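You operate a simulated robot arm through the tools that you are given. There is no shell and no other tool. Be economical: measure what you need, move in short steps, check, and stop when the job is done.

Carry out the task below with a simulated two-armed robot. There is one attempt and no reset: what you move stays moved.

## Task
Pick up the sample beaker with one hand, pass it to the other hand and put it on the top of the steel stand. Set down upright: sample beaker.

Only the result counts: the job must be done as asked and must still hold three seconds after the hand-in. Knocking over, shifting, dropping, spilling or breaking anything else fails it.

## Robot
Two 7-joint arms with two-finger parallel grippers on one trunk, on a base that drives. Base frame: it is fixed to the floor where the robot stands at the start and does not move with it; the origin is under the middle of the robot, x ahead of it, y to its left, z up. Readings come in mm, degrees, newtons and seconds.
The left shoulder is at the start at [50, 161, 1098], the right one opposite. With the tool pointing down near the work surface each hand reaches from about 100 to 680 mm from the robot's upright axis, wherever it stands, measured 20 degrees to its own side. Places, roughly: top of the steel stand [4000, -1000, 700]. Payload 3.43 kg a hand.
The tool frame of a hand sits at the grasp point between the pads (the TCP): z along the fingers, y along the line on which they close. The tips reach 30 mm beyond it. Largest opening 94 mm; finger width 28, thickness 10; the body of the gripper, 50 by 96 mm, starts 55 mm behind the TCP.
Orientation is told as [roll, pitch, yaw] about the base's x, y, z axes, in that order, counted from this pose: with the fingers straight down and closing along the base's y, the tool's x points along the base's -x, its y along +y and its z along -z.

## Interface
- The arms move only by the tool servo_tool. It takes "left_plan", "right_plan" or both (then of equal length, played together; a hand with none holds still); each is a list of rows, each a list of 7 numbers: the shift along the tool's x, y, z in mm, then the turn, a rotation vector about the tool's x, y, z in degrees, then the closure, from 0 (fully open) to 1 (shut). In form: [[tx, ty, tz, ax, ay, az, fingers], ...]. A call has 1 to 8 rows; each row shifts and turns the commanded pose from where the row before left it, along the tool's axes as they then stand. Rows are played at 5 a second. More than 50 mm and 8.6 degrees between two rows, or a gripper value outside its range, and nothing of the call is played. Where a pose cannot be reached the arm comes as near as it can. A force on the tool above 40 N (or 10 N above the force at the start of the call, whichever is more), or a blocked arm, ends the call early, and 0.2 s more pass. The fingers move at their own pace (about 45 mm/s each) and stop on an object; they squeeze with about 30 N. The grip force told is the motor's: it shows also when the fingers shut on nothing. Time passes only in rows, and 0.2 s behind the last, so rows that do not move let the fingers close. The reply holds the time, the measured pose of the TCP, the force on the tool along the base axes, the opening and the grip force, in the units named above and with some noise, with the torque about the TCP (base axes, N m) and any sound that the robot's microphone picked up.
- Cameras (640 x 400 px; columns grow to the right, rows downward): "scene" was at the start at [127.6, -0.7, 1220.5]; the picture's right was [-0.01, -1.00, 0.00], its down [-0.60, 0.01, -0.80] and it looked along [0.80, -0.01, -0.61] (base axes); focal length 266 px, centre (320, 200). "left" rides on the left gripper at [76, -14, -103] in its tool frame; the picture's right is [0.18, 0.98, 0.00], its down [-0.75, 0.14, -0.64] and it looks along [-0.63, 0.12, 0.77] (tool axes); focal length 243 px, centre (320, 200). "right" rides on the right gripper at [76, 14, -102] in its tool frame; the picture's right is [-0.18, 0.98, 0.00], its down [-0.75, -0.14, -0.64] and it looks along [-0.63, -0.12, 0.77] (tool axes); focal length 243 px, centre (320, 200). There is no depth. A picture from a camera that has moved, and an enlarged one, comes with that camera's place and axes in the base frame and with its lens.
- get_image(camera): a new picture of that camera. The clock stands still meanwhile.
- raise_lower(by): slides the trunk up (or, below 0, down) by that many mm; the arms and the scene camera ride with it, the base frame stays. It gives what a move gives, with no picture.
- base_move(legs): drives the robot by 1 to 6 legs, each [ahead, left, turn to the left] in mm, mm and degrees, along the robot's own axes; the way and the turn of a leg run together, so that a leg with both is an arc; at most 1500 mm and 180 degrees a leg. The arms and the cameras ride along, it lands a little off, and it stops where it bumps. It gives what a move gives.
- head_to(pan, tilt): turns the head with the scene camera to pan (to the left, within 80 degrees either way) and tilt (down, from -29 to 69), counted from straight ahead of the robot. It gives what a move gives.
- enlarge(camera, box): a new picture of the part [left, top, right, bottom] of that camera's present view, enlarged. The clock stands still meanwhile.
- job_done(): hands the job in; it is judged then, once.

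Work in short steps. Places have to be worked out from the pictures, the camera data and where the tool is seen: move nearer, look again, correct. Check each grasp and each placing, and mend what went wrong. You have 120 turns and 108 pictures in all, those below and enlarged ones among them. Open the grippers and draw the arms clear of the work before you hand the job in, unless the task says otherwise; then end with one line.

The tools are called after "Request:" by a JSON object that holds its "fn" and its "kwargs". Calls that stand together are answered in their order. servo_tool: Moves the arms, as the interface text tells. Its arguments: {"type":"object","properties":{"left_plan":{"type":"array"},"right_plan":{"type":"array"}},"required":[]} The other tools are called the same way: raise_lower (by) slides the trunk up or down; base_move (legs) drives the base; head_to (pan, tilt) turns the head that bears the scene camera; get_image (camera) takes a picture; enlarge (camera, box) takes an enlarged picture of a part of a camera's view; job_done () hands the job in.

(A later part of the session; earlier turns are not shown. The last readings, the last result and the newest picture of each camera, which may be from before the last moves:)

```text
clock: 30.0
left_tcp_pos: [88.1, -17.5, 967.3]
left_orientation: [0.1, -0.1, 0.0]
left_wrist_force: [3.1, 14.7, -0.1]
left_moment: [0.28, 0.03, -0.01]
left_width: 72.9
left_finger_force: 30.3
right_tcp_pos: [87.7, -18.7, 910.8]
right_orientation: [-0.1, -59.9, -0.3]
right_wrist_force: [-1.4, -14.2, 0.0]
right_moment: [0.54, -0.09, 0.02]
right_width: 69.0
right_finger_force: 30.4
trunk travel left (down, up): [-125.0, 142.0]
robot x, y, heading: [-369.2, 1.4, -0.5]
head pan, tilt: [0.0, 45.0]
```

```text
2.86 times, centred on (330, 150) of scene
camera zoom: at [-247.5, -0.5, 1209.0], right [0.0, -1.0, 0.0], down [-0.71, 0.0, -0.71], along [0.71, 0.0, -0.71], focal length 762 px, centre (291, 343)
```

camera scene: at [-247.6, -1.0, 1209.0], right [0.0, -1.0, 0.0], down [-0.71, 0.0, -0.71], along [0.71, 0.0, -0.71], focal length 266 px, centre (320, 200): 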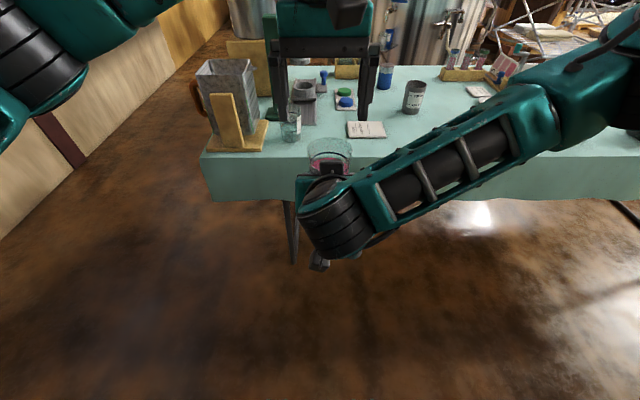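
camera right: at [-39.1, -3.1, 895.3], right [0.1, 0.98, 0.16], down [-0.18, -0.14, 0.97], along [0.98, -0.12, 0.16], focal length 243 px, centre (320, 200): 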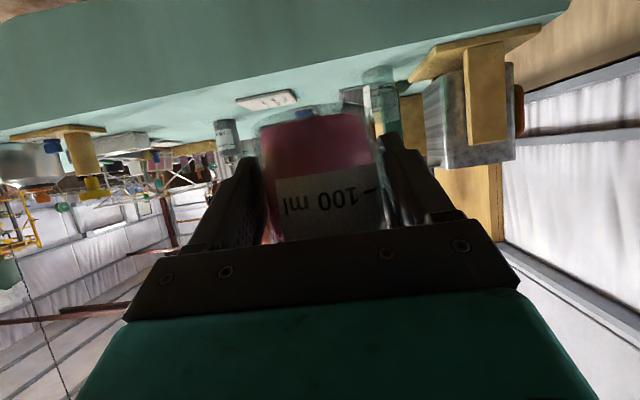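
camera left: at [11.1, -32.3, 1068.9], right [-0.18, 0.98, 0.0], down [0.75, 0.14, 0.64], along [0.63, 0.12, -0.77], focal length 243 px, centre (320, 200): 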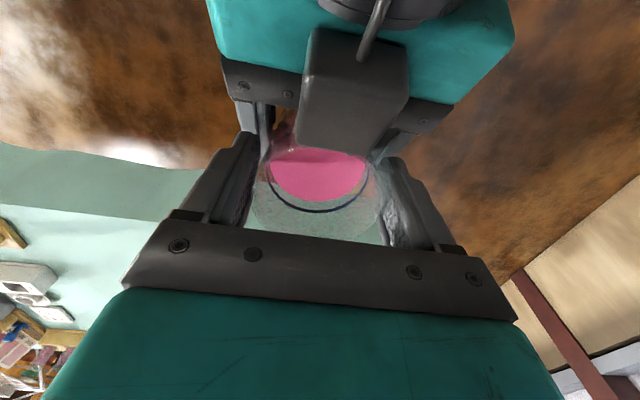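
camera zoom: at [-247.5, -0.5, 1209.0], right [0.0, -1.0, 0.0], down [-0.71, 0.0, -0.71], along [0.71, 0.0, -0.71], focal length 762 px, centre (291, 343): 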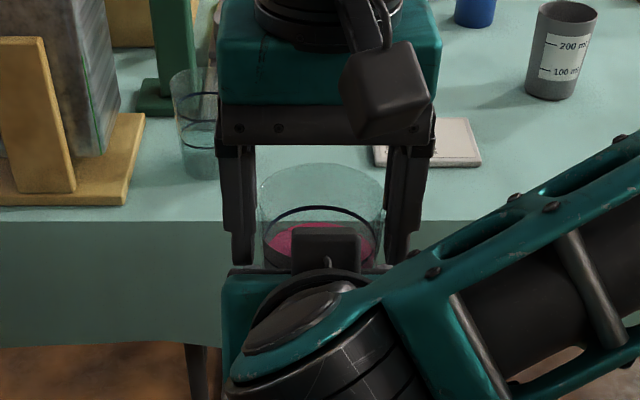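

Both hands grip. There is a 14 N sideways strain, so I relax it by moving left +1.5 mm, then open the right fingers.

Request:
{"fn": "servo_tool", "kwargs": {"left_plan": [[0, 1.5, 0, 0, 0, 0, 1], [0, 0, 0, 0, 0, 0, 1], [0, 0, 0, 0, 0, 0, 1]]}}

```text
clock: 30.8
left_tcp_pos: [87.2, -17.6, 966.8]
left_orientation: [-0.1, -0.1, -0.1]
left_wrist_force: [2.7, 12.8, 0.0]
left_moment: [0.3, -0.03, 0.37]
left_width: 72.1
left_finger_force: 29.6
right_tcp_pos: [87.5, -16.6, 910.9]
right_orientation: [0.1, -59.9, -0.3]
right_wrist_force: [-1.5, -13.2, -0.7]
right_moment: [0.44, -0.01, -0.34]
right_width: 69.1
right_finger_force: 29.9
trunk travel left (down, up): [-125.0, 142.0]
robot x, y, heading: [-367.0, -1.3, -0.2]
head pan, tilt: [0.0, 45.0]
```

Strain is small and harmless; I open the right hand now.

Request:
{"fn": "servo_tool", "kwargs": {"left_plan": [[0, 0, 0, 0, 0, 0, 1], [0, 0, 0, 0, 0, 0, 1], [0, 0, 0, 0, 0, 0, 1], [0, 0, 0, 0, 0, 0, 1]], "right_plan": [[0, 0, 0, 0, 0, 0, 0.2], [0, 0, 0, 0, 0, 0, 0.1], [0, 0, 0, 0, 0, 0, 0], [0, 0, 0, 0, 0, 0, 0]]}}

Request:
{"fn": "get_image", "kwargs": {"camera": "left"}}

Request:
{"fn": "get_image", "kwargs": {"camera": "right"}}

```text
clock: 31.8
left_tcp_pos: [87.5, -17.5, 967.5]
left_orientation: [0.0, 0.0, 0.0]
left_wrist_force: [-0.8, -0.9, -0.4]
left_moment: [-0.01, 0.02, 0.0]
left_width: 72.6
left_finger_force: 31.0
right_tcp_pos: [89.7, -17.0, 910.6]
right_orientation: [0.0, -59.9, -0.2]
right_wrist_force: [0.5, 0.7, -0.1]
right_moment: [0.04, 0.0, 0.0]
right_width: 94.0
right_finger_force: 0.1
trunk travel left (down, up): [-125.0, 142.0]
robot x, y, heading: [-366.9, -3.3, -0.3]
head pan, tilt: [0.0, 45.0]
```

```text
68 pictures are left
camera left: at [10.7, -31.8, 1068.9], right [-0.18, 0.98, 0.0], down [0.75, 0.14, 0.64], along [0.63, 0.12, -0.77], focal length 243 px, centre (320, 200)
```

left: 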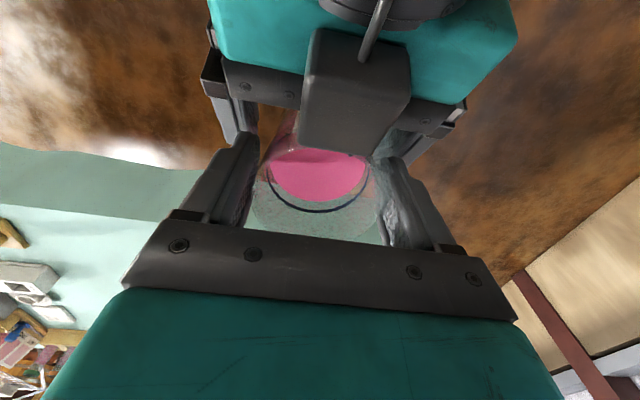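

```text
67 pictures are left
camera right: at [-39.1, -3.0, 895.3], right [0.1, 0.98, 0.16], down [-0.18, -0.14, 0.97], along [0.98, -0.12, 0.16], focal length 243 px, centre (320, 200)
```

right: 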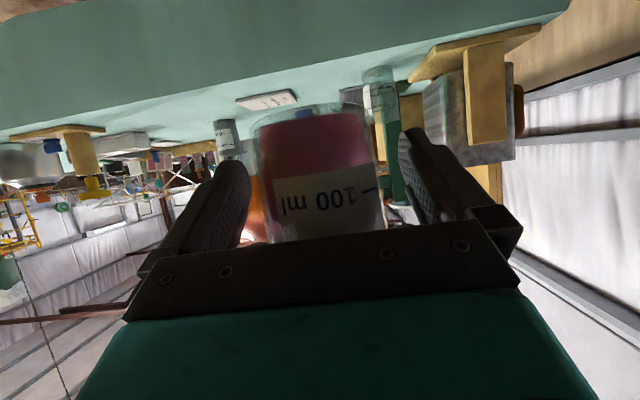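

Left alone holds the beaker. I draw the right hand back horizontally, clear of it.

Request:
{"fn": "servo_tool", "kwargs": {"right_plan": [[10, 0, -17.3, 0, 0, 0, 0], [12.5, 0, -21.7, 0, 0, 0, 0], [12.5, 0, -21.7, 0, 0, 0, 0], [12.5, 0, -21.7, 0, 0, 0, 0], [0, 0, 0, 0, 0, 0, 0]]}}

Request:
{"fn": "get_image", "kwargs": {"camera": "scene"}}

Request:
{"fn": "get_image", "kwargs": {"camera": "right"}}

```text
clock: 33.0
left_tcp_pos: [86.5, -16.4, 969.0]
left_orientation: [0.0, -0.1, -0.1]
left_wrist_force: [-0.5, -0.1, 0.4]
left_moment: [0.01, 0.01, -0.01]
left_width: 72.3
left_finger_force: 30.4
right_tcp_pos: [-7.3, -17.5, 910.7]
right_orientation: [0.0, -60.0, -0.2]
right_wrist_force: [0.7, -0.1, 0.4]
right_moment: [0.02, -0.03, 0.0]
right_width: 94.0
right_finger_force: 0.0
trunk travel left (down, up): [-125.0, 142.0]
robot x, y, heading: [-371.9, -0.7, -0.2]
head pan, tilt: [0.0, 45.0]
```

```text
66 pictures are left
camera scene: at [-247.5, -0.6, 1209.0], right [0.0, -1.0, 0.0], down [-0.71, 0.0, -0.71], along [0.71, 0.0, -0.71], focal length 266 px, centre (320, 200)
```

scene: 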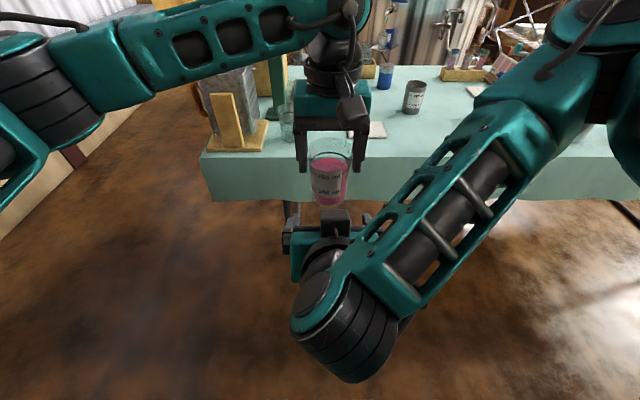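

```text
65 pictures are left
camera right: at [-135.2, -3.8, 895.4], right [0.1, 0.98, 0.16], down [-0.18, -0.14, 0.97], along [0.98, -0.12, 0.16], focal length 243 px, centre (320, 200)
```

right: 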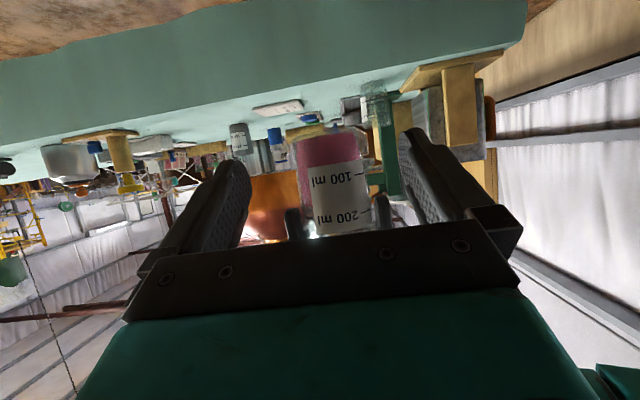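

Handover done: the left hand holds it upright. I swing the right hand off to the side and back to pointing down, then look for a route.

Request:
{"fn": "servo_tool", "kwargs": {"right_plan": [[0, -40, 0, 0, 0, 0, 0], [0, -40, 0, 0, 0, 0, 0], [0, -40, 0, 0, 7.5, 0, 0], [0, -40, 0, 0, 7.5, 0, 0], [0, -40, 0, 0, 7.5, 0, 0], [0, 0, 0, 0, 7.5, 0, 0], [0, 0, 0, 0, 7.5, 0, 0], [0, 0, 0, 0, 7.5, 0, 0]]}}

Request:
{"fn": "head_to", "kwargs": {"pan": -45, "tilt": 15}}

Request:
{"fn": "get_image", "kwargs": {"camera": "scene"}}

```text
clock: 34.8
left_tcp_pos: [88.3, -17.8, 967.8]
left_orientation: [0.0, 0.0, -0.1]
left_wrist_force: [-0.1, 0.5, -0.7]
left_moment: [0.04, 0.04, 0.03]
left_width: 72.6
left_finger_force: 30.1
right_tcp_pos: [18.4, -202.8, 899.6]
right_orientation: [0.0, -14.8, -0.2]
right_wrist_force: [0.5, 0.7, 0.5]
right_moment: [-0.01, 0.01, 0.02]
right_width: 94.1
right_finger_force: 0.0
right hand out of reach, approached as far as the arm can: row 2, 3, 4
trunk travel left (down, up): [-125.0, 142.0]
robot x, y, heading: [-370.4, 0.5, -0.5]
head pan, tilt: [0.0, 45.0]
```

```text
clock: 36.0
left_tcp_pos: [87.5, -18.1, 966.0]
left_orientation: [-0.1, -0.1, -0.1]
left_wrist_force: [0.2, -0.1, -0.3]
left_moment: [-0.02, -0.03, -0.01]
left_width: 72.4
left_finger_force: 30.1
right_tcp_pos: [18.9, -201.6, 901.1]
right_orientation: [0.1, -15.0, -0.2]
right_wrist_force: [0.3, 0.4, -0.3]
right_moment: [0.01, 0.02, -0.01]
right_width: 94.3
right_finger_force: 0.0
trunk travel left (down, up): [-125.0, 142.0]
robot x, y, heading: [-368.2, 1.5, 0.0]
head pan, tilt: [-45.0, 15.0]
```

```text
64 pictures are left
camera scene: at [-263.0, -66.5, 1255.8], right [-0.71, -0.7, 0.0], down [-0.18, 0.18, -0.97], along [0.68, -0.69, -0.26], focal length 266 px, centre (320, 200)
```

scene: 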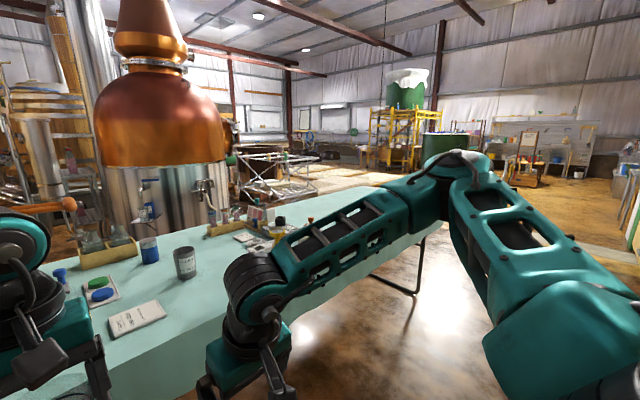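

The base can strafe, so I can stay facing +x and go round the table's right end. I draw the beaker in and up a little, step forward 90 mm and strafe right 900 mm, then look again.

Request:
{"fn": "servo_tool", "kwargs": {"left_plan": [[20, 0, -10, 0, 0, 0, 1], [30, 0, -10, 0, 0, 0, 1], [30, 0, -10, 0, 0, 0, 1], [0, 0, 0, 0, 0, 0, 1]]}}

Request:
{"fn": "base_move", "kwargs": {"legs": [[90, 0, 0], [0, -900, 0]]}}

Request:
{"fn": "get_image", "kwargs": {"camera": "scene"}}

Request:
{"fn": "get_image", "kwargs": {"camera": "left"}}

```text
clock: 37.0
left_tcp_pos: [5.9, -16.9, 997.5]
left_orientation: [-0.1, -0.2, -0.1]
left_wrist_force: [0.2, -1.0, -2.4]
left_moment: [-0.03, 0.03, 0.01]
left_width: 72.2
left_finger_force: 30.2
right_tcp_pos: [18.6, -202.2, 899.0]
right_orientation: [0.1, -14.9, -0.2]
right_wrist_force: [-0.2, -0.1, -0.2]
right_moment: [0.02, 0.0, -0.03]
right_width: 94.1
right_finger_force: 0.0
trunk travel left (down, up): [-125.0, 142.0]
robot x, y, heading: [-369.8, -0.5, -0.2]
head pan, tilt: [-45.0, 15.0]
```

```text
clock: 45.9
left_tcp_pos: [101.3, -904.0, 997.2]
left_orientation: [0.0, -0.2, 0.8]
left_wrist_force: [-0.2, 0.5, -2.7]
left_moment: [-0.01, 0.01, -0.01]
left_width: 72.5
left_finger_force: 30.1
right_tcp_pos: [115.2, -1089.0, 900.9]
right_orientation: [0.0, -14.8, 0.6]
right_wrist_force: [0.4, -0.2, 0.2]
right_moment: [0.02, 0.0, -0.02]
right_width: 94.0
right_finger_force: 0.1
trunk travel left (down, up): [-125.0, 142.0]
robot x, y, heading: [-274.3, -893.0, 0.5]
head pan, tilt: [-45.0, 15.0]
```

```text
63 pictures are left
camera scene: at [-168.6, -957.8, 1255.9], right [-0.7, -0.71, 0.0], down [-0.19, 0.18, -0.97], along [0.69, -0.68, -0.26], focal length 266 px, centre (320, 200)
```

scene: 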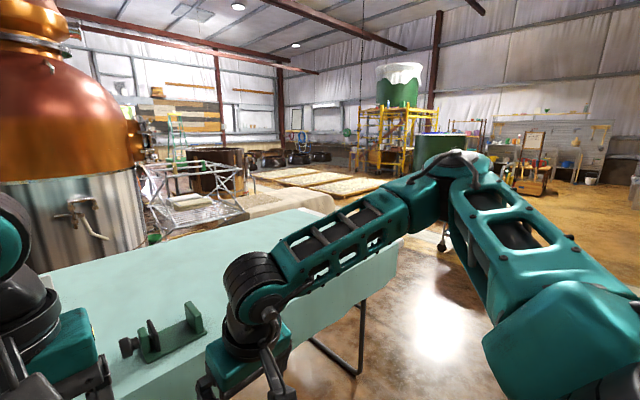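

```text
62 pictures are left
camera left: at [24.5, -919.7, 1098.2], right [-0.2, 0.98, 0.0], down [0.75, 0.15, 0.64], along [0.63, 0.13, -0.77], focal length 243 px, centre (320, 200)
```

left: 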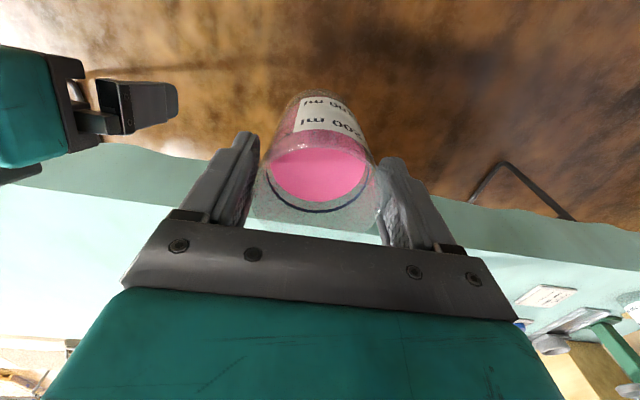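

Good. The table ends near y≈-2000 to -2150; the aisle is clear. I strafe another 1000 mm and look ahead.

Request:
{"fn": "base_move", "kwargs": {"legs": [[0, -1000, 0]]}}

Request:
{"fn": "head_to", "kwargs": {"pan": -15, "tilt": 20}}

Request:
{"fn": "get_image", "kwargs": {"camera": "scene"}}

Request:
{"fn": "head_to", "kwargs": {"pan": -60, "tilt": 20}}

Request:
{"fn": "get_image", "kwargs": {"camera": "scene"}}

```text
clock: 55.0
left_tcp_pos: [113.8, -1908.0, 997.2]
left_orientation: [0.0, -0.1, 0.9]
left_wrist_force: [-1.3, 0.0, -2.9]
left_moment: [0.01, 0.05, 0.02]
left_width: 72.5
left_finger_force: 29.9
right_tcp_pos: [129.1, -2093.2, 899.4]
right_orientation: [0.0, -15.0, 1.0]
right_wrist_force: [-0.2, 0.0, -0.4]
right_moment: [0.01, 0.02, -0.01]
right_width: 93.8
right_finger_force: 0.0
trunk travel left (down, up): [-125.0, 142.0]
robot x, y, heading: [-264.1, -1899.6, 0.9]
head pan, tilt: [-45.0, 15.0]
```

```text
clock: 55.9
left_tcp_pos: [113.7, -1908.0, 996.9]
left_orientation: [0.0, 0.0, 1.1]
left_wrist_force: [0.5, 0.9, -1.8]
left_moment: [-0.01, 0.0, -0.01]
left_width: 72.8
left_finger_force: 30.1
right_tcp_pos: [129.9, -2092.8, 900.0]
right_orientation: [0.0, -14.9, 0.9]
right_wrist_force: [0.3, -0.9, -0.3]
right_moment: [0.01, 0.01, 0.0]
right_width: 93.8
right_finger_force: 0.0
trunk travel left (down, up): [-125.0, 142.0]
robot x, y, heading: [-264.0, -1895.9, 0.9]
head pan, tilt: [-15.0, 20.0]
```

```text
61 pictures are left
camera scene: at [-131.6, -1920.3, 1247.7], right [-0.24, -0.97, 0.0], down [-0.33, 0.08, -0.94], along [0.91, -0.23, -0.34], focal length 266 px, centre (320, 200)
```

scene: 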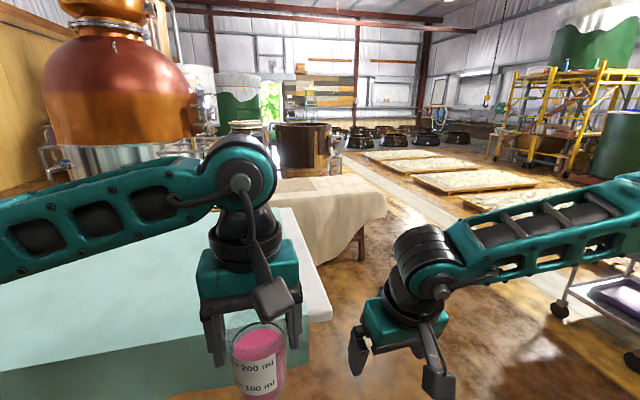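

```text
clock: 57.1
left_tcp_pos: [113.2, -1907.9, 996.4]
left_orientation: [0.0, -0.2, 1.0]
left_wrist_force: [-0.2, -0.1, -2.3]
left_moment: [0.0, 0.03, -0.01]
left_width: 72.7
left_finger_force: 30.3
right_tcp_pos: [129.3, -2092.2, 900.7]
right_orientation: [-0.1, -14.9, 0.9]
right_wrist_force: [0.0, -0.2, -0.4]
right_moment: [0.01, 0.01, -0.03]
right_width: 93.9
right_finger_force: 0.0
trunk travel left (down, up): [-125.0, 142.0]
robot x, y, heading: [-264.1, -1897.4, 1.0]
head pan, tilt: [-60.0, 20.0]
```

```text
60 pictures are left
camera scene: at [-174.0, -1977.4, 1247.7], right [-0.86, -0.51, 0.0], down [-0.18, 0.29, -0.94], along [0.48, -0.81, -0.34], focal length 266 px, centre (320, 200)
```

scene: 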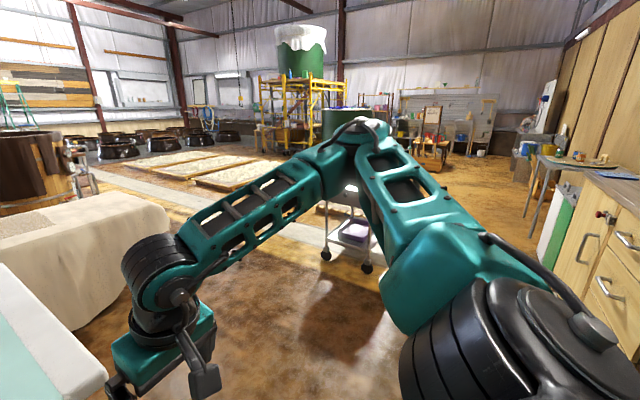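

The gap between the second (cloth-covered) table, ending at y≈-2650, and the cart at y≈-3750 is about 1100 mm. I strafe to y≈-3150, go forward 1300 mm, and look.

Request:
{"fn": "base_move", "kwargs": {"legs": [[0, -1230, -1], [700, 0, 0]]}}

Request:
{"fn": "head_to", "kwargs": {"pan": 0, "tilt": 20}}

Request:
{"fn": "get_image", "kwargs": {"camera": "scene"}}

Request:
{"fn": "head_to", "kwargs": {"pan": 60, "tilt": 20}}

Request:
{"fn": "get_image", "kwargs": {"camera": "scene"}}

```text
clock: 71.5
left_tcp_pos: [820.1, -3144.8, 996.4]
left_orientation: [0.0, 0.1, -0.2]
left_wrist_force: [0.2, -0.1, -2.6]
left_moment: [0.01, -0.01, 0.0]
left_width: 72.3
left_finger_force: 29.8
right_tcp_pos: [830.0, -3330.6, 900.0]
right_orientation: [0.0, -14.8, -0.5]
right_wrist_force: [0.5, 0.1, 0.7]
right_moment: [-0.01, 0.0, -0.03]
right_width: 94.1
right_finger_force: 0.1
trunk travel left (down, up): [-125.0, 142.0]
robot x, y, heading: [441.8, -3125.7, -0.2]
head pan, tilt: [-60.0, 20.0]
```

```text
clock: 72.8
left_tcp_pos: [819.4, -3146.8, 996.6]
left_orientation: [0.0, -0.1, -0.2]
left_wrist_force: [0.4, 0.2, -0.9]
left_moment: [-0.03, 0.03, -0.02]
left_width: 72.5
left_finger_force: 30.0
right_tcp_pos: [831.9, -3331.1, 900.8]
right_orientation: [0.0, -14.9, -0.3]
right_wrist_force: [0.2, -0.1, -0.1]
right_moment: [-0.03, 0.0, -0.03]
right_width: 94.0
right_finger_force: 0.0
trunk travel left (down, up): [-125.0, 142.0]
robot x, y, heading: [445.4, -3124.7, -0.4]
head pan, tilt: [0.0, 20.0]
```

```text
59 pictures are left
camera scene: at [577.1, -3128.2, 1247.7], right [-0.01, -1.0, 0.0], down [-0.34, 0.0, -0.94], along [0.94, -0.01, -0.34], focal length 266 px, centre (320, 200)
```

scene: 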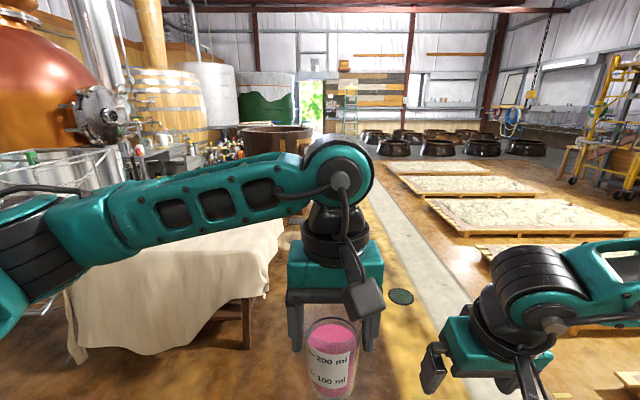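

```text
clock: 74.1
left_tcp_pos: [820.0, -3144.5, 997.0]
left_orientation: [0.0, -0.1, -0.2]
left_wrist_force: [0.5, 0.3, -2.3]
left_moment: [0.02, 0.03, 0.01]
left_width: 72.6
left_finger_force: 30.1
right_tcp_pos: [831.3, -3330.6, 900.7]
right_orientation: [-0.1, -14.9, -0.4]
right_wrist_force: [0.3, 0.0, -0.4]
right_moment: [0.0, 0.0, 0.01]
right_width: 94.0
right_finger_force: 0.1
trunk travel left (down, up): [-125.0, 142.0]
robot x, y, heading: [445.0, -3124.3, -0.4]
head pan, tilt: [60.0, 20.0]
```

```text
58 pictures are left
camera scene: at [531.1, -3047.3, 1247.7], right [0.86, -0.51, 0.0], down [-0.17, -0.29, -0.94], along [0.48, 0.81, -0.34], focal length 266 px, centre (320, 200)
```

scene: 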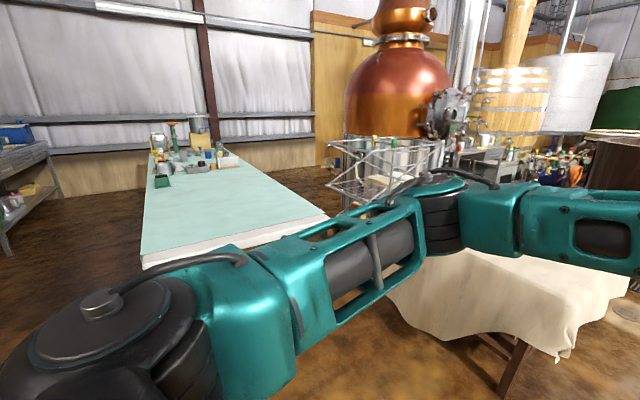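

Path ahead is clear floor. The stand should lie beyond the covered table to the left; I drive forward 1500 mm and look.

Request:
{"fn": "base_move", "kwargs": {"legs": [[1500, 0, 0]]}}

Request:
{"fn": "head_to", "kwargs": {"pan": 45, "tilt": 20}}

Request:
{"fn": "get_image", "kwargs": {"camera": "scene"}}

Request:
{"fn": "get_image", "kwargs": {"camera": "left"}}

```text
clock: 79.0
left_tcp_pos: [1767.6, -3170.6, 995.7]
left_orientation: [0.0, 0.0, -1.3]
left_wrist_force: [1.0, 0.3, -2.1]
left_moment: [0.01, -0.01, -0.01]
left_width: 72.6
left_finger_force: 29.9
right_tcp_pos: [1774.8, -3355.3, 899.6]
right_orientation: [0.0, -14.8, -1.4]
right_wrist_force: [0.5, 0.7, 0.1]
right_moment: [-0.06, 0.02, 0.01]
right_width: 94.2
right_finger_force: 0.1
trunk travel left (down, up): [-125.0, 142.0]
robot x, y, heading: [1390.4, -3148.6, -1.4]
head pan, tilt: [60.0, 20.0]
stopped in leg 1: the robot was blocked; the commanded pose is now the measured one
```

```text
clock: 79.8
left_tcp_pos: [1767.7, -3170.1, 995.8]
left_orientation: [0.0, 0.0, -1.4]
left_wrist_force: [-0.1, -0.4, -2.6]
left_moment: [0.0, 0.01, 0.02]
left_width: 72.7
left_finger_force: 29.9
right_tcp_pos: [1775.9, -3354.7, 900.3]
right_orientation: [-0.1, -14.9, -1.3]
right_wrist_force: [-0.4, -0.6, -1.2]
right_moment: [-0.03, -0.02, 0.0]
right_width: 93.6
right_finger_force: 0.2
trunk travel left (down, up): [-125.0, 142.0]
robot x, y, heading: [1391.3, -3146.2, -1.2]
head pan, tilt: [45.0, 20.0]
```

```text
57 pictures are left
camera scene: at [1499.8, -3082.3, 1247.7], right [0.69, -0.72, 0.0], down [-0.25, -0.24, -0.94], along [0.68, 0.65, -0.34], focal length 266 px, centre (320, 200)
```

scene: 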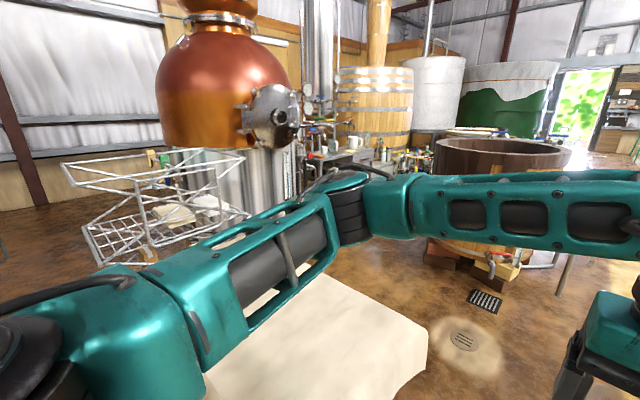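

```text
56 pictures are left
camera left: at [1690.5, -3183.0, 1098.2], right [-0.16, 0.99, 0.0], down [0.76, 0.12, 0.64], along [0.63, 0.1, -0.77], focal length 243 px, centre (320, 200)
```

left: 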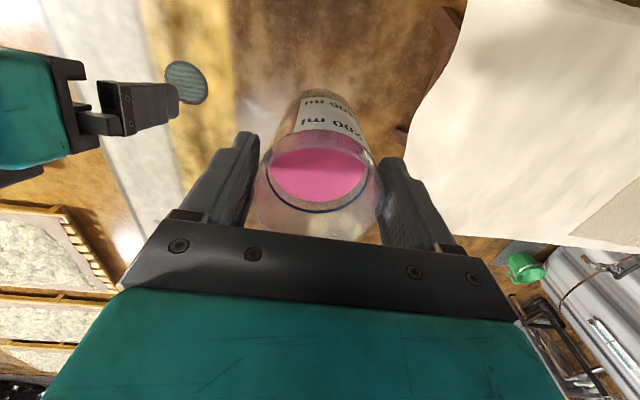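

The base brushed against the covered table's end (it reaches y≈-2950). I strafe right 400 mm away from it, straighten, and check the table.

Request:
{"fn": "base_move", "kwargs": {"legs": [[0, -400, 1.3]]}}

Request:
{"fn": "head_to", "kwargs": {"pan": 40, "tilt": 40}}

Request:
{"fn": "get_image", "kwargs": {"camera": "scene"}}

```text
clock: 83.8
left_tcp_pos: [1761.7, -3560.3, 997.0]
left_orientation: [0.0, 0.0, -0.3]
left_wrist_force: [0.4, -0.2, -2.9]
left_moment: [-0.01, 0.02, 0.0]
left_width: 72.7
left_finger_force: 30.6
right_tcp_pos: [1772.9, -3745.2, 900.0]
right_orientation: [-0.1, -15.0, -0.3]
right_wrist_force: [-0.5, 0.2, -0.1]
right_moment: [0.03, -0.01, -0.02]
right_width: 94.1
right_finger_force: 0.1
trunk travel left (down, up): [-125.0, 142.0]
robot x, y, heading: [1387.9, -3540.5, -0.3]
head pan, tilt: [45.0, 20.0]
```

```text
clock: 84.7
left_tcp_pos: [1761.6, -3560.4, 995.7]
left_orientation: [0.0, 0.0, -0.3]
left_wrist_force: [-0.4, 0.1, -2.4]
left_moment: [0.0, -0.01, 0.03]
left_width: 72.3
left_finger_force: 29.9
right_tcp_pos: [1774.0, -3745.2, 899.8]
right_orientation: [0.0, -14.9, -0.2]
right_wrist_force: [-0.6, -0.8, -0.2]
right_moment: [0.0, 0.02, 0.0]
right_width: 93.6
right_finger_force: 0.0
trunk travel left (down, up): [-125.0, 142.0]
robot x, y, heading: [1386.7, -3543.1, -0.2]
head pan, tilt: [40.0, 40.0]
```

```text
55 pictures are left
camera scene: at [1492.4, -3488.0, 1216.4], right [0.64, -0.77, 0.0], down [-0.49, -0.41, -0.77], along [0.59, 0.49, -0.64], focal length 266 px, centre (320, 200)
```

scene: 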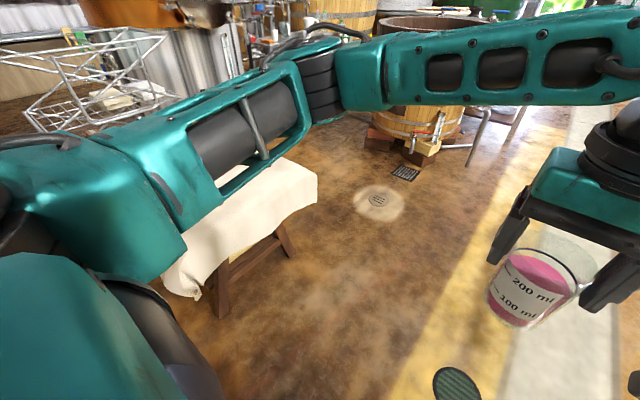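

The covered table's legs are where they were, not shifted. I go forward 900 mm and look for the steel stand.

Request:
{"fn": "base_move", "kwargs": {"legs": [[900, 0, 0]]}}

Request:
{"fn": "head_to", "kwargs": {"pan": 60, "tilt": 22}}

Request:
{"fn": "get_image", "kwargs": {"camera": "scene"}}

```text
clock: 89.4
left_tcp_pos: [2652.6, -3563.3, 997.4]
left_orientation: [0.0, 0.0, -0.2]
left_wrist_force: [-0.5, 0.0, -2.3]
left_moment: [0.03, 0.04, 0.0]
left_width: 72.8
left_finger_force: 29.6
right_tcp_pos: [2662.7, -3748.9, 899.5]
right_orientation: [0.0, -14.8, -0.3]
right_wrist_force: [-0.5, -0.2, -0.3]
right_moment: [0.02, -0.01, 0.03]
right_width: 94.2
right_finger_force: 0.1
trunk travel left (down, up): [-125.0, 142.0]
robot x, y, heading: [2277.8, -3545.7, -0.0]
head pan, tilt: [40.0, 40.0]
```

```text
clock: 90.2
left_tcp_pos: [2653.7, -3563.5, 996.8]
left_orientation: [-0.1, 0.0, -0.2]
left_wrist_force: [-0.6, -0.7, -2.1]
left_moment: [0.04, 0.03, 0.0]
left_width: 72.4
left_finger_force: 30.4
right_tcp_pos: [2664.2, -3747.3, 899.7]
right_orientation: [-0.2, -14.8, -0.2]
right_wrist_force: [0.6, -0.4, 0.2]
right_moment: [0.01, 0.0, -0.02]
right_width: 94.1
right_finger_force: 0.1
trunk travel left (down, up): [-125.0, 142.0]
robot x, y, heading: [2274.8, -3542.9, 0.0]
head pan, tilt: [60.0, 22.0]
```

```text
54 pictures are left
camera scene: at [2364.2, -3466.0, 1244.4], right [0.86, -0.5, 0.0], down [-0.19, -0.32, -0.93], along [0.47, 0.8, -0.38], focal length 266 px, centre (320, 200)
```

scene: 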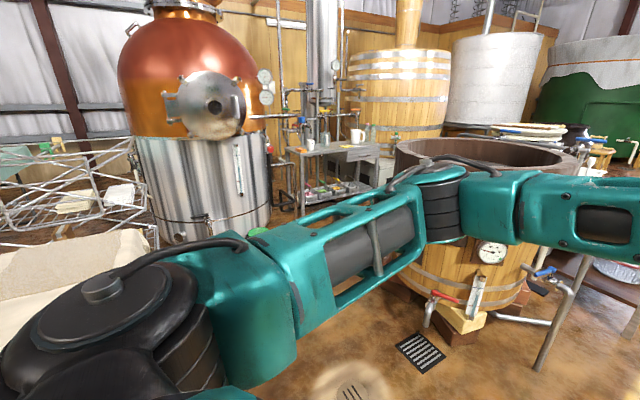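

The [4000, -1000, 700] point projects onto the steel table between still and wooden barrel; I enlarge it.

Request:
{"fn": "enlarge", "kwargs": {"camera": "scene", "box": [250, 90, 430, 215]}}

```text
3.20 times, centred on (340, 152) of scene
camera zoom: at [2364.2, -3466.0, 1244.4], right [0.86, -0.5, 0.0], down [-0.19, -0.32, -0.93], along [0.47, 0.8, -0.38], focal length 853 px, centre (256, 352)
```

zoom: 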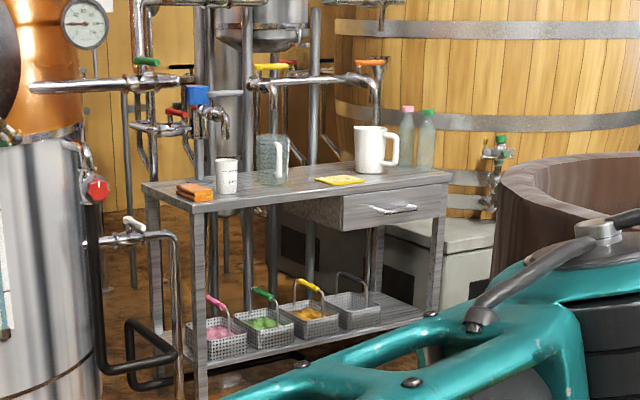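

The steel stand is a table spanning about x 3440–4340, y -1330…-920 at z≈700, with several things on it. Free space lies near its front, around x≈3740, y≈-1250. I drive to x≈2850, then left toward it, and look.

Request:
{"fn": "base_move", "kwargs": {"legs": [[570, 0, 0], [0, 900, 0]]}}

Request:
{"fn": "head_to", "kwargs": {"pan": 40, "tilt": 25}}

Request:
{"fn": "get_image", "kwargs": {"camera": "scene"}}

Request:
{"fn": "head_to", "kwargs": {"pan": 0, "tilt": 25}}

Request:
{"fn": "get_image", "kwargs": {"camera": "scene"}}

```text
clock: 101.2
left_tcp_pos: [3206.7, -2666.4, 997.0]
left_orientation: [0.0, 0.1, 1.1]
left_wrist_force: [-0.7, 0.3, -1.5]
left_moment: [0.01, -0.02, 0.02]
left_width: 72.3
left_finger_force: 29.7
right_tcp_pos: [3223.2, -2852.6, 900.8]
right_orientation: [-0.1, -14.9, 1.1]
right_wrist_force: [-0.7, -0.6, 0.1]
right_moment: [0.03, 0.01, -0.01]
right_width: 93.9
right_finger_force: 0.1
trunk travel left (down, up): [-125.0, 142.0]
robot x, y, heading: [2834.4, -2658.5, 1.0]
head pan, tilt: [60.0, 22.0]
```

```text
clock: 102.0
left_tcp_pos: [3206.1, -2665.9, 996.2]
left_orientation: [0.0, 0.1, 1.1]
left_wrist_force: [0.6, -0.6, -2.4]
left_moment: [0.02, 0.03, 0.02]
left_width: 72.8
left_finger_force: 29.7
right_tcp_pos: [3222.8, -2851.6, 900.0]
right_orientation: [0.1, -14.9, 1.1]
right_wrist_force: [0.0, 0.6, 0.1]
right_moment: [-0.02, -0.01, 0.03]
right_width: 93.9
right_finger_force: 0.2
trunk travel left (down, up): [-125.0, 142.0]
robot x, y, heading: [2830.4, -2659.4, 1.0]
head pan, tilt: [40.0, 25.0]
```

```text
52 pictures are left
camera scene: at [2941.0, -2596.7, 1239.6], right [0.66, -0.75, 0.0], down [-0.32, -0.28, -0.91], along [0.68, 0.6, -0.42], focal length 266 px, centre (320, 200)
```

scene: 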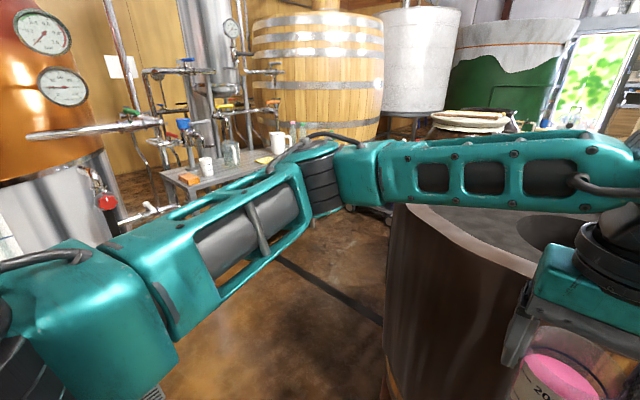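

```text
clock: 103.1
left_tcp_pos: [3206.5, -2667.3, 996.8]
left_orientation: [0.0, 0.0, 1.1]
left_wrist_force: [0.1, -0.1, -2.6]
left_moment: [-0.01, 0.04, -0.01]
left_width: 72.6
left_finger_force: 30.4
right_tcp_pos: [3222.5, -2850.3, 899.1]
right_orientation: [0.1, -14.9, 1.0]
right_wrist_force: [1.0, 0.8, 0.7]
right_moment: [0.04, -0.01, 0.0]
right_width: 94.0
right_finger_force: 0.1
trunk travel left (down, up): [-125.0, 142.0]
robot x, y, heading: [2830.5, -2657.0, 1.1]
head pan, tilt: [0.0, 25.0]
```

```text
51 pictures are left
camera scene: at [2963.8, -2655.4, 1239.6], right [0.02, -1.0, 0.0], down [-0.42, -0.01, -0.91], along [0.91, 0.02, -0.42], focal length 266 px, centre (320, 200)
```

scene: 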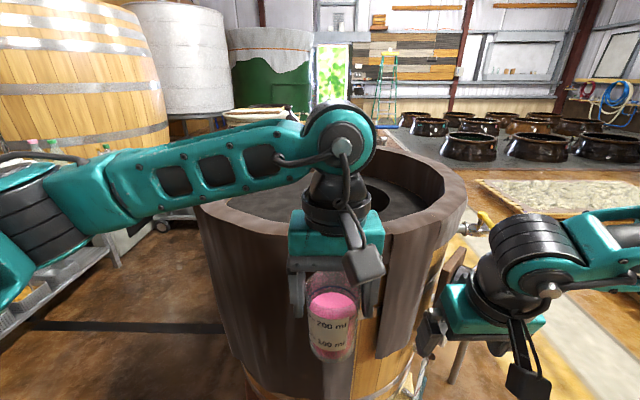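

The vat is close ahead-right. I strafe left 500 mm, then turn 60° left toward the stand and look.

Request:
{"fn": "base_move", "kwargs": {"legs": [[0, 500, -1], [0, 0, 60]]}}

Request:
{"fn": "get_image", "kwargs": {"camera": "scene"}}

Request:
{"fn": "head_to", "kwargs": {"pan": -45, "tilt": 25}}

Request:
{"fn": "get_image", "kwargs": {"camera": "scene"}}

```text
clock: 110.6
left_tcp_pos: [3027.8, -1852.6, 996.7]
left_orientation: [0.0, 0.1, 60.0]
left_wrist_force: [-0.7, -0.4, -1.3]
left_moment: [-0.02, 0.03, 0.03]
left_width: 72.4
left_finger_force: 29.7
right_tcp_pos: [3193.1, -1934.0, 899.6]
right_orientation: [0.1, -14.9, 60.1]
right_wrist_force: [-0.6, -0.5, 1.0]
right_moment: [0.01, 0.02, -0.01]
right_width: 94.1
right_finger_force: 0.1
trunk travel left (down, up): [-125.0, 142.0]
robot x, y, heading: [2823.2, -2171.6, 60.1]
head pan, tilt: [0.0, 25.0]
```

```text
50 pictures are left
camera scene: at [2893.2, -2055.4, 1239.6], right [0.87, -0.5, 0.0], down [-0.21, -0.37, -0.91], along [0.45, 0.79, -0.42], focal length 266 px, centre (320, 200)
```

scene: 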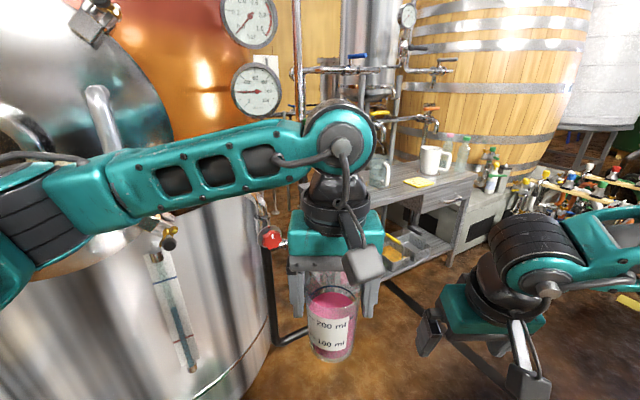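

```text
clock: 111.7
left_tcp_pos: [3027.4, -1851.4, 995.7]
left_orientation: [0.0, 0.0, 60.0]
left_wrist_force: [0.2, 0.8, -1.5]
left_moment: [-0.01, 0.05, -0.02]
left_width: 72.5
left_finger_force: 29.7
right_tcp_pos: [3194.0, -1933.2, 900.3]
right_orientation: [0.1, -15.0, 60.0]
right_wrist_force: [-0.3, -0.9, -0.1]
right_moment: [-0.02, -0.02, 0.03]
right_width: 94.0
right_finger_force: 0.1
trunk travel left (down, up): [-125.0, 142.0]
robot x, y, heading: [2825.5, -2175.3, 60.1]
head pan, tilt: [-45.0, 25.0]
```

```text
49 pictures are left
camera scene: at [2936.2, -2111.2, 1239.6], right [0.26, -0.97, 0.0], down [-0.41, -0.11, -0.91], along [0.87, 0.24, -0.42], focal length 266 px, centre (320, 200)
```

scene: 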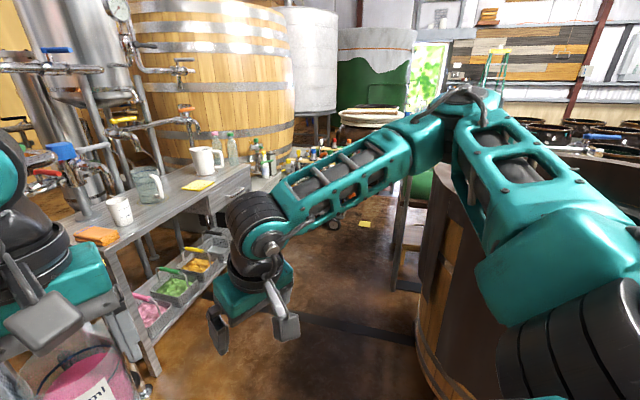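

The stand's front edge works out at y≈-1185, x 3480–4465, z≈700. The free spot is around [3845, -1115], between paper cup, mug and notepad. I drive to about [3840, -1700], clear of still pipes and vat, then turn to face it squarely.

Request:
{"fn": "base_move", "kwargs": {"legs": [[917, -645, 0]]}}

Request:
{"fn": "head_to", "kwargs": {"pan": 20, "tilt": 30}}

Request:
{"fn": "get_image", "kwargs": {"camera": "scene"}}

```text
clock: 115.2
left_tcp_pos: [3559.3, -1613.3, 993.4]
left_orientation: [0.3, 0.5, 59.6]
left_wrist_force: [0.2, -0.5, -1.8]
left_moment: [-0.03, -0.03, 0.01]
left_width: 72.6
left_finger_force: 30.7
right_tcp_pos: [3723.9, -1686.8, 900.2]
right_orientation: [0.3, -15.1, 60.5]
right_wrist_force: [-0.5, -0.7, 0.3]
right_moment: [0.01, -0.03, -0.02]
right_width: 94.1
right_finger_force: 0.1
trunk travel left (down, up): [-125.0, 142.0]
robot x, y, heading: [3359.3, -1927.2, 60.4]
head pan, tilt: [-45.0, 25.0]
stopped in leg 1: the robot was blocked; the commanded pose is now the measured one
```

```text
clock: 116.6
left_tcp_pos: [3558.2, -1614.2, 993.7]
left_orientation: [0.2, 0.5, 59.9]
left_wrist_force: [-0.4, 0.6, -2.0]
left_moment: [-0.02, 0.01, -0.02]
left_width: 72.4
left_finger_force: 30.3
right_tcp_pos: [3724.0, -1688.5, 901.3]
right_orientation: [0.3, -15.2, 60.4]
right_wrist_force: [0.3, -0.2, -0.2]
right_moment: [-0.04, 0.02, 0.0]
right_width: 93.8
right_finger_force: 0.0
trunk travel left (down, up): [-125.0, 142.0]
robot x, y, heading: [3358.0, -1920.7, 60.5]
head pan, tilt: [20.0, 30.0]
```

```text
48 pictures are left
camera scene: at [3395.0, -1805.0, 1232.4], right [0.99, -0.17, 0.0], down [-0.08, -0.49, -0.87], along [0.14, 0.86, -0.49], focal length 266 px, centre (320, 200)
```

scene: 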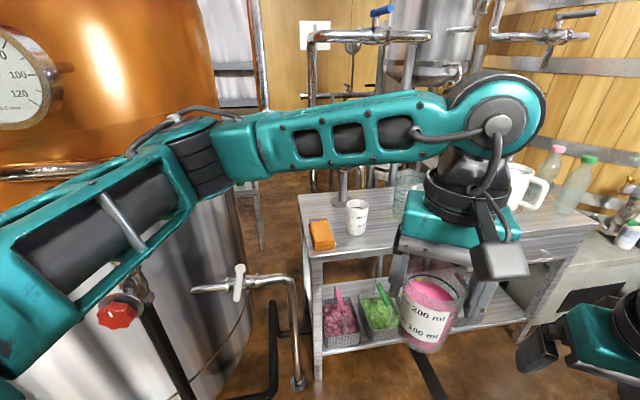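

Blocked at [3359, -1927]. I look to the right and left to see what is touching.

Request:
{"fn": "head_to", "kwargs": {"pan": -75, "tilt": 50}}

Request:
{"fn": "get_image", "kwargs": {"camera": "scene"}}

Request:
{"fn": "head_to", "kwargs": {"pan": 75, "tilt": 45}}

Request:
{"fn": "get_image", "kwargs": {"camera": "scene"}}

```text
clock: 118.3
left_tcp_pos: [3558.9, -1613.7, 994.5]
left_orientation: [0.3, 0.3, 59.7]
left_wrist_force: [-0.9, 0.3, -2.3]
left_moment: [0.0, 0.01, -0.01]
left_width: 72.5
left_finger_force: 29.9
right_tcp_pos: [3723.1, -1688.8, 901.8]
right_orientation: [0.2, -15.2, 60.5]
right_wrist_force: [-0.9, 0.1, 0.0]
right_moment: [0.0, -0.02, 0.04]
right_width: 94.1
right_finger_force: 0.0
trunk travel left (down, up): [-125.0, 142.0]
robot x, y, heading: [3358.6, -1924.7, 60.5]
head pan, tilt: [-75.0, 50.0]
```

```text
47 pictures are left
camera scene: at [3454.4, -1913.3, 1202.1], right [-0.25, -0.97, -0.01], down [-0.74, 0.2, -0.64], along [0.62, -0.16, -0.77], focal length 266 px, centre (320, 200)
```

scene: 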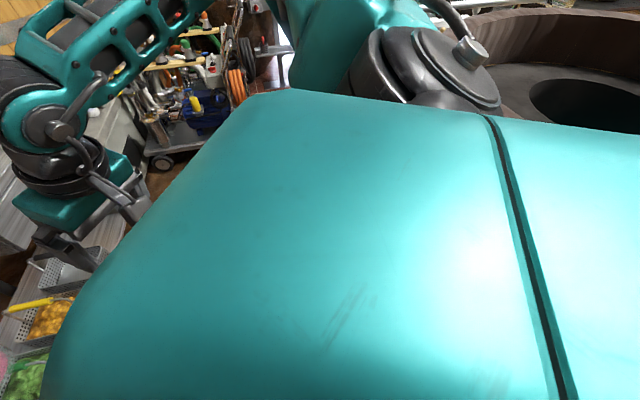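

```text
clock: 120.7
left_tcp_pos: [3559.1, -1613.4, 994.2]
left_orientation: [0.3, 0.4, 59.8]
left_wrist_force: [-1.0, -0.5, -2.0]
left_moment: [-0.02, -0.01, -0.01]
left_width: 72.6
left_finger_force: 29.8
right_tcp_pos: [3723.8, -1688.3, 901.4]
right_orientation: [0.3, -15.2, 60.5]
right_wrist_force: [0.4, -0.1, 0.3]
right_moment: [0.03, 0.0, 0.01]
right_width: 94.1
right_finger_force: 0.0
trunk travel left (down, up): [-125.0, 142.0]
robot x, y, heading: [3358.1, -1925.7, 60.3]
head pan, tilt: [75.0, 45.0]
```

```text
46 pictures are left
camera scene: at [3321.9, -1837.0, 1209.8], right [0.7, 0.71, 0.0], down [0.5, -0.49, -0.71], along [-0.51, 0.5, -0.7], focal length 266 px, centre (320, 200)
```

scene: 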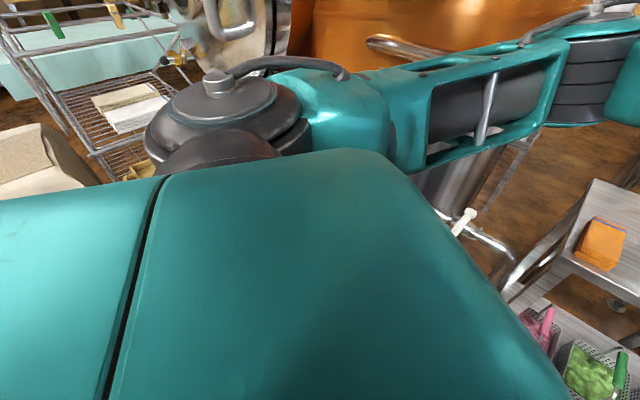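

The vat is right by the robot's right side, so that's likely the contact. I step away from it (up-left) and check that the tilt vanishes.

Request:
{"fn": "base_move", "kwargs": {"legs": [[37, 56, 0]]}}

Request:
{"fn": "head_to", "kwargs": {"pan": -80, "tilt": 20}}

Request:
{"fn": "get_image", "kwargs": {"camera": "scene"}}

Request:
{"fn": "get_image", "kwargs": {"camera": "right"}}

```text
clock: 121.4
left_tcp_pos: [3559.9, -1615.5, 994.1]
left_orientation: [0.4, 0.6, 59.1]
left_wrist_force: [0.2, -0.6, -1.2]
left_moment: [0.0, 0.02, 0.04]
left_width: 72.6
left_finger_force: 30.0
right_tcp_pos: [3722.8, -1686.3, 901.5]
right_orientation: [0.3, -15.3, 60.4]
right_wrist_force: [-0.6, -0.2, 0.3]
right_moment: [-0.03, 0.0, 0.01]
right_width: 94.0
right_finger_force: 0.1
trunk travel left (down, up): [-125.0, 142.0]
robot x, y, heading: [3358.2, -1918.6, 60.2]
head pan, tilt: [75.0, 45.0]
stopped in leg 1: the robot was blocked; the commanded pose is now the measured one
```

```text
clock: 123.8
left_tcp_pos: [3559.3, -1616.7, 993.0]
left_orientation: [0.5, 0.6, 59.3]
left_wrist_force: [0.5, 0.3, -2.0]
left_moment: [-0.03, -0.02, 0.02]
left_width: 72.5
left_finger_force: 29.6
right_tcp_pos: [3722.3, -1686.1, 902.2]
right_orientation: [0.3, -15.3, 60.3]
right_wrist_force: [-0.2, 0.1, 0.3]
right_moment: [0.0, 0.02, 0.03]
right_width: 94.0
right_finger_force: 0.2
trunk travel left (down, up): [-125.0, 142.0]
robot x, y, heading: [3348.1, -1919.1, 60.4]
head pan, tilt: [-80.0, 20.0]
```

```text
45 pictures are left
camera scene: at [3466.2, -1924.1, 1247.4], right [-0.33, -0.94, -0.01], down [-0.32, 0.12, -0.94], along [0.88, -0.31, -0.35], focal length 266 px, centre (320, 200)
```

scene: 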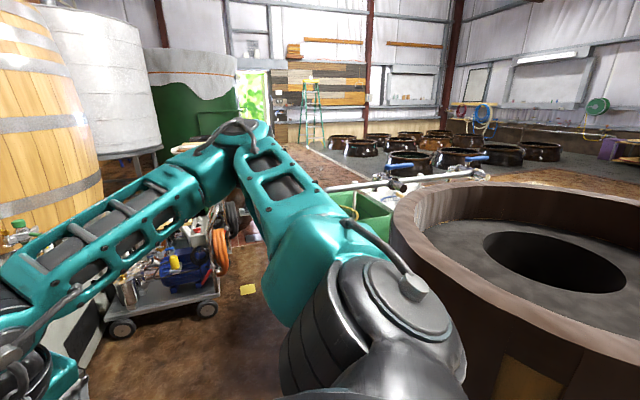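

```text
44 pictures are left
camera right: at [3660.9, -1767.2, 979.6], right [-0.77, 0.64, 0.06], down [0.4, 0.41, 0.82], along [0.5, 0.65, -0.57], focal length 243 px, centre (320, 200)
```

right: 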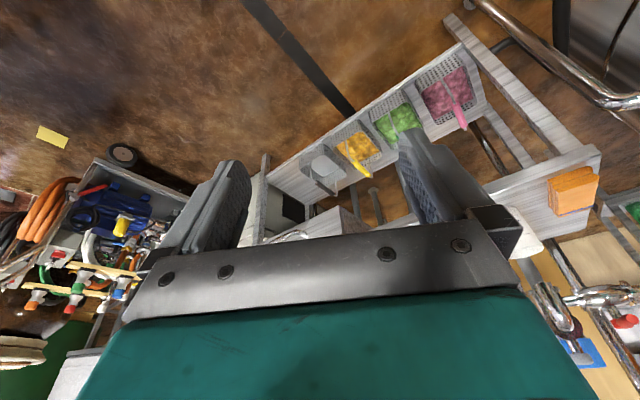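

Moving up-left is blocked as well and the left arm's pose is slightly disturbed, so the left elbow is against the still's pipe. I back straight away from it by 60 mm in -y.

Request:
{"fn": "base_move", "kwargs": {"legs": [[-52, -30, 0]]}}

Request:
{"fn": "head_to", "kwargs": {"pan": 50, "tilt": 20}}

Request:
{"fn": "get_image", "kwargs": {"camera": "scene"}}

```text
clock: 124.8
left_tcp_pos: [3557.7, -1667.4, 990.1]
left_orientation: [0.1, 1.0, 59.4]
left_wrist_force: [-0.4, -0.2, -2.1]
left_moment: [0.04, 0.04, -0.02]
left_width: 72.2
left_finger_force: 29.7
right_tcp_pos: [3722.4, -1740.7, 900.0]
right_orientation: [0.0, -14.9, 60.6]
right_wrist_force: [0.4, -0.1, 0.2]
right_moment: [0.05, 0.0, 0.02]
right_width: 93.9
right_finger_force: 0.1
trunk travel left (down, up): [-125.0, 142.0]
robot x, y, heading: [3355.0, -1978.4, 60.4]
head pan, tilt: [-80.0, 20.0]
```

```text
clock: 126.9
left_tcp_pos: [3557.4, -1667.3, 990.9]
left_orientation: [0.0, 0.9, 59.4]
left_wrist_force: [-0.2, 0.0, -1.9]
left_moment: [-0.01, 0.06, 0.0]
left_width: 72.5
left_finger_force: 30.1
right_tcp_pos: [3721.7, -1738.7, 900.0]
right_orientation: [-0.1, -14.9, 60.5]
right_wrist_force: [0.4, 1.1, 0.8]
right_moment: [-0.04, 0.05, 0.0]
right_width: 94.1
right_finger_force: 0.1
trunk travel left (down, up): [-125.0, 142.0]
robot x, y, heading: [3357.8, -1980.5, 60.7]
head pan, tilt: [50.0, 20.0]
```

```text
43 pictures are left
camera scene: at [3344.7, -1855.4, 1247.7], right [0.94, 0.35, 0.0], down [0.12, -0.32, -0.94], along [-0.33, 0.88, -0.34], focal length 266 px, centre (320, 200)
```

scene: 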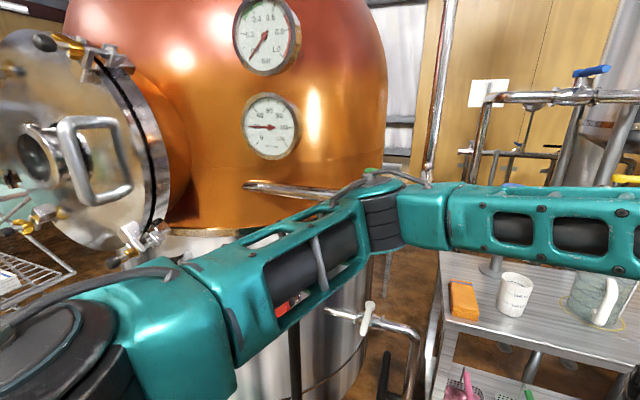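

The still's outlet pipe (y≈-1450, z≈1100, ending near x≈3330) was touching the left elbow; contact is gone now. I go right along y≈-1960 past it, then diagonally to the front of the stand, and turn to face it.

Request:
{"fn": "base_move", "kwargs": {"legs": [[106, -147, 0], [320, -180, 0]]}}

Request:
{"fn": "head_to", "kwargs": {"pan": 20, "tilt": 35}}

Request:
{"fn": "get_image", "kwargs": {"camera": "scene"}}

```text
clock: 130.8
left_tcp_pos: [4058.9, -1445.9, 990.8]
left_orientation: [0.1, 0.9, 59.7]
left_wrist_force: [0.1, 0.2, -1.7]
left_moment: [-0.02, 0.04, -0.02]
left_width: 72.6
left_finger_force: 30.1
right_tcp_pos: [4222.4, -1517.3, 900.3]
right_orientation: [0.0, -14.8, 60.7]
right_wrist_force: [0.4, -0.5, -0.4]
right_moment: [0.0, 0.02, -0.01]
right_width: 94.0
right_finger_force: 0.0
trunk travel left (down, up): [-125.0, 142.0]
robot x, y, heading: [3856.4, -1757.8, 60.5]
head pan, tilt: [50.0, 20.0]
```

```text
clock: 131.8
left_tcp_pos: [4058.3, -1446.4, 989.6]
left_orientation: [0.0, 1.0, 59.7]
left_wrist_force: [-0.3, -0.4, -2.1]
left_moment: [-0.04, -0.01, -0.01]
left_width: 72.6
left_finger_force: 30.2
right_tcp_pos: [4222.1, -1518.1, 900.5]
right_orientation: [0.1, -14.9, 60.8]
right_wrist_force: [-0.7, -0.2, -0.3]
right_moment: [-0.01, -0.02, 0.05]
right_width: 93.7
right_finger_force: 0.0
trunk travel left (down, up): [-125.0, 142.0]
robot x, y, heading: [3859.3, -1755.8, 60.8]
head pan, tilt: [20.0, 35.0]
```

```text
42 pictures are left
camera scene: at [3892.9, -1635.7, 1223.9], right [0.99, -0.16, 0.0], down [-0.09, -0.57, -0.82], along [0.13, 0.81, -0.57], focal length 266 px, centre (320, 200)
```

scene: 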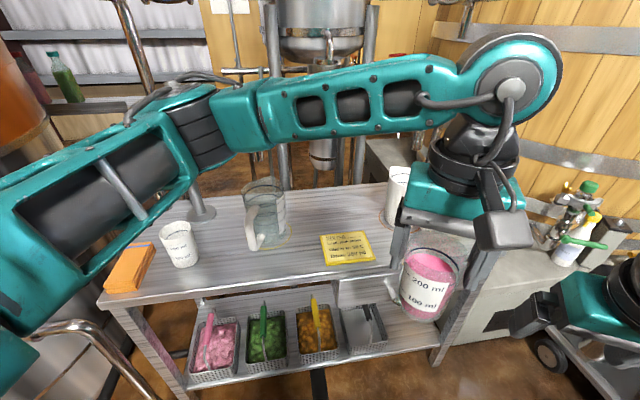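

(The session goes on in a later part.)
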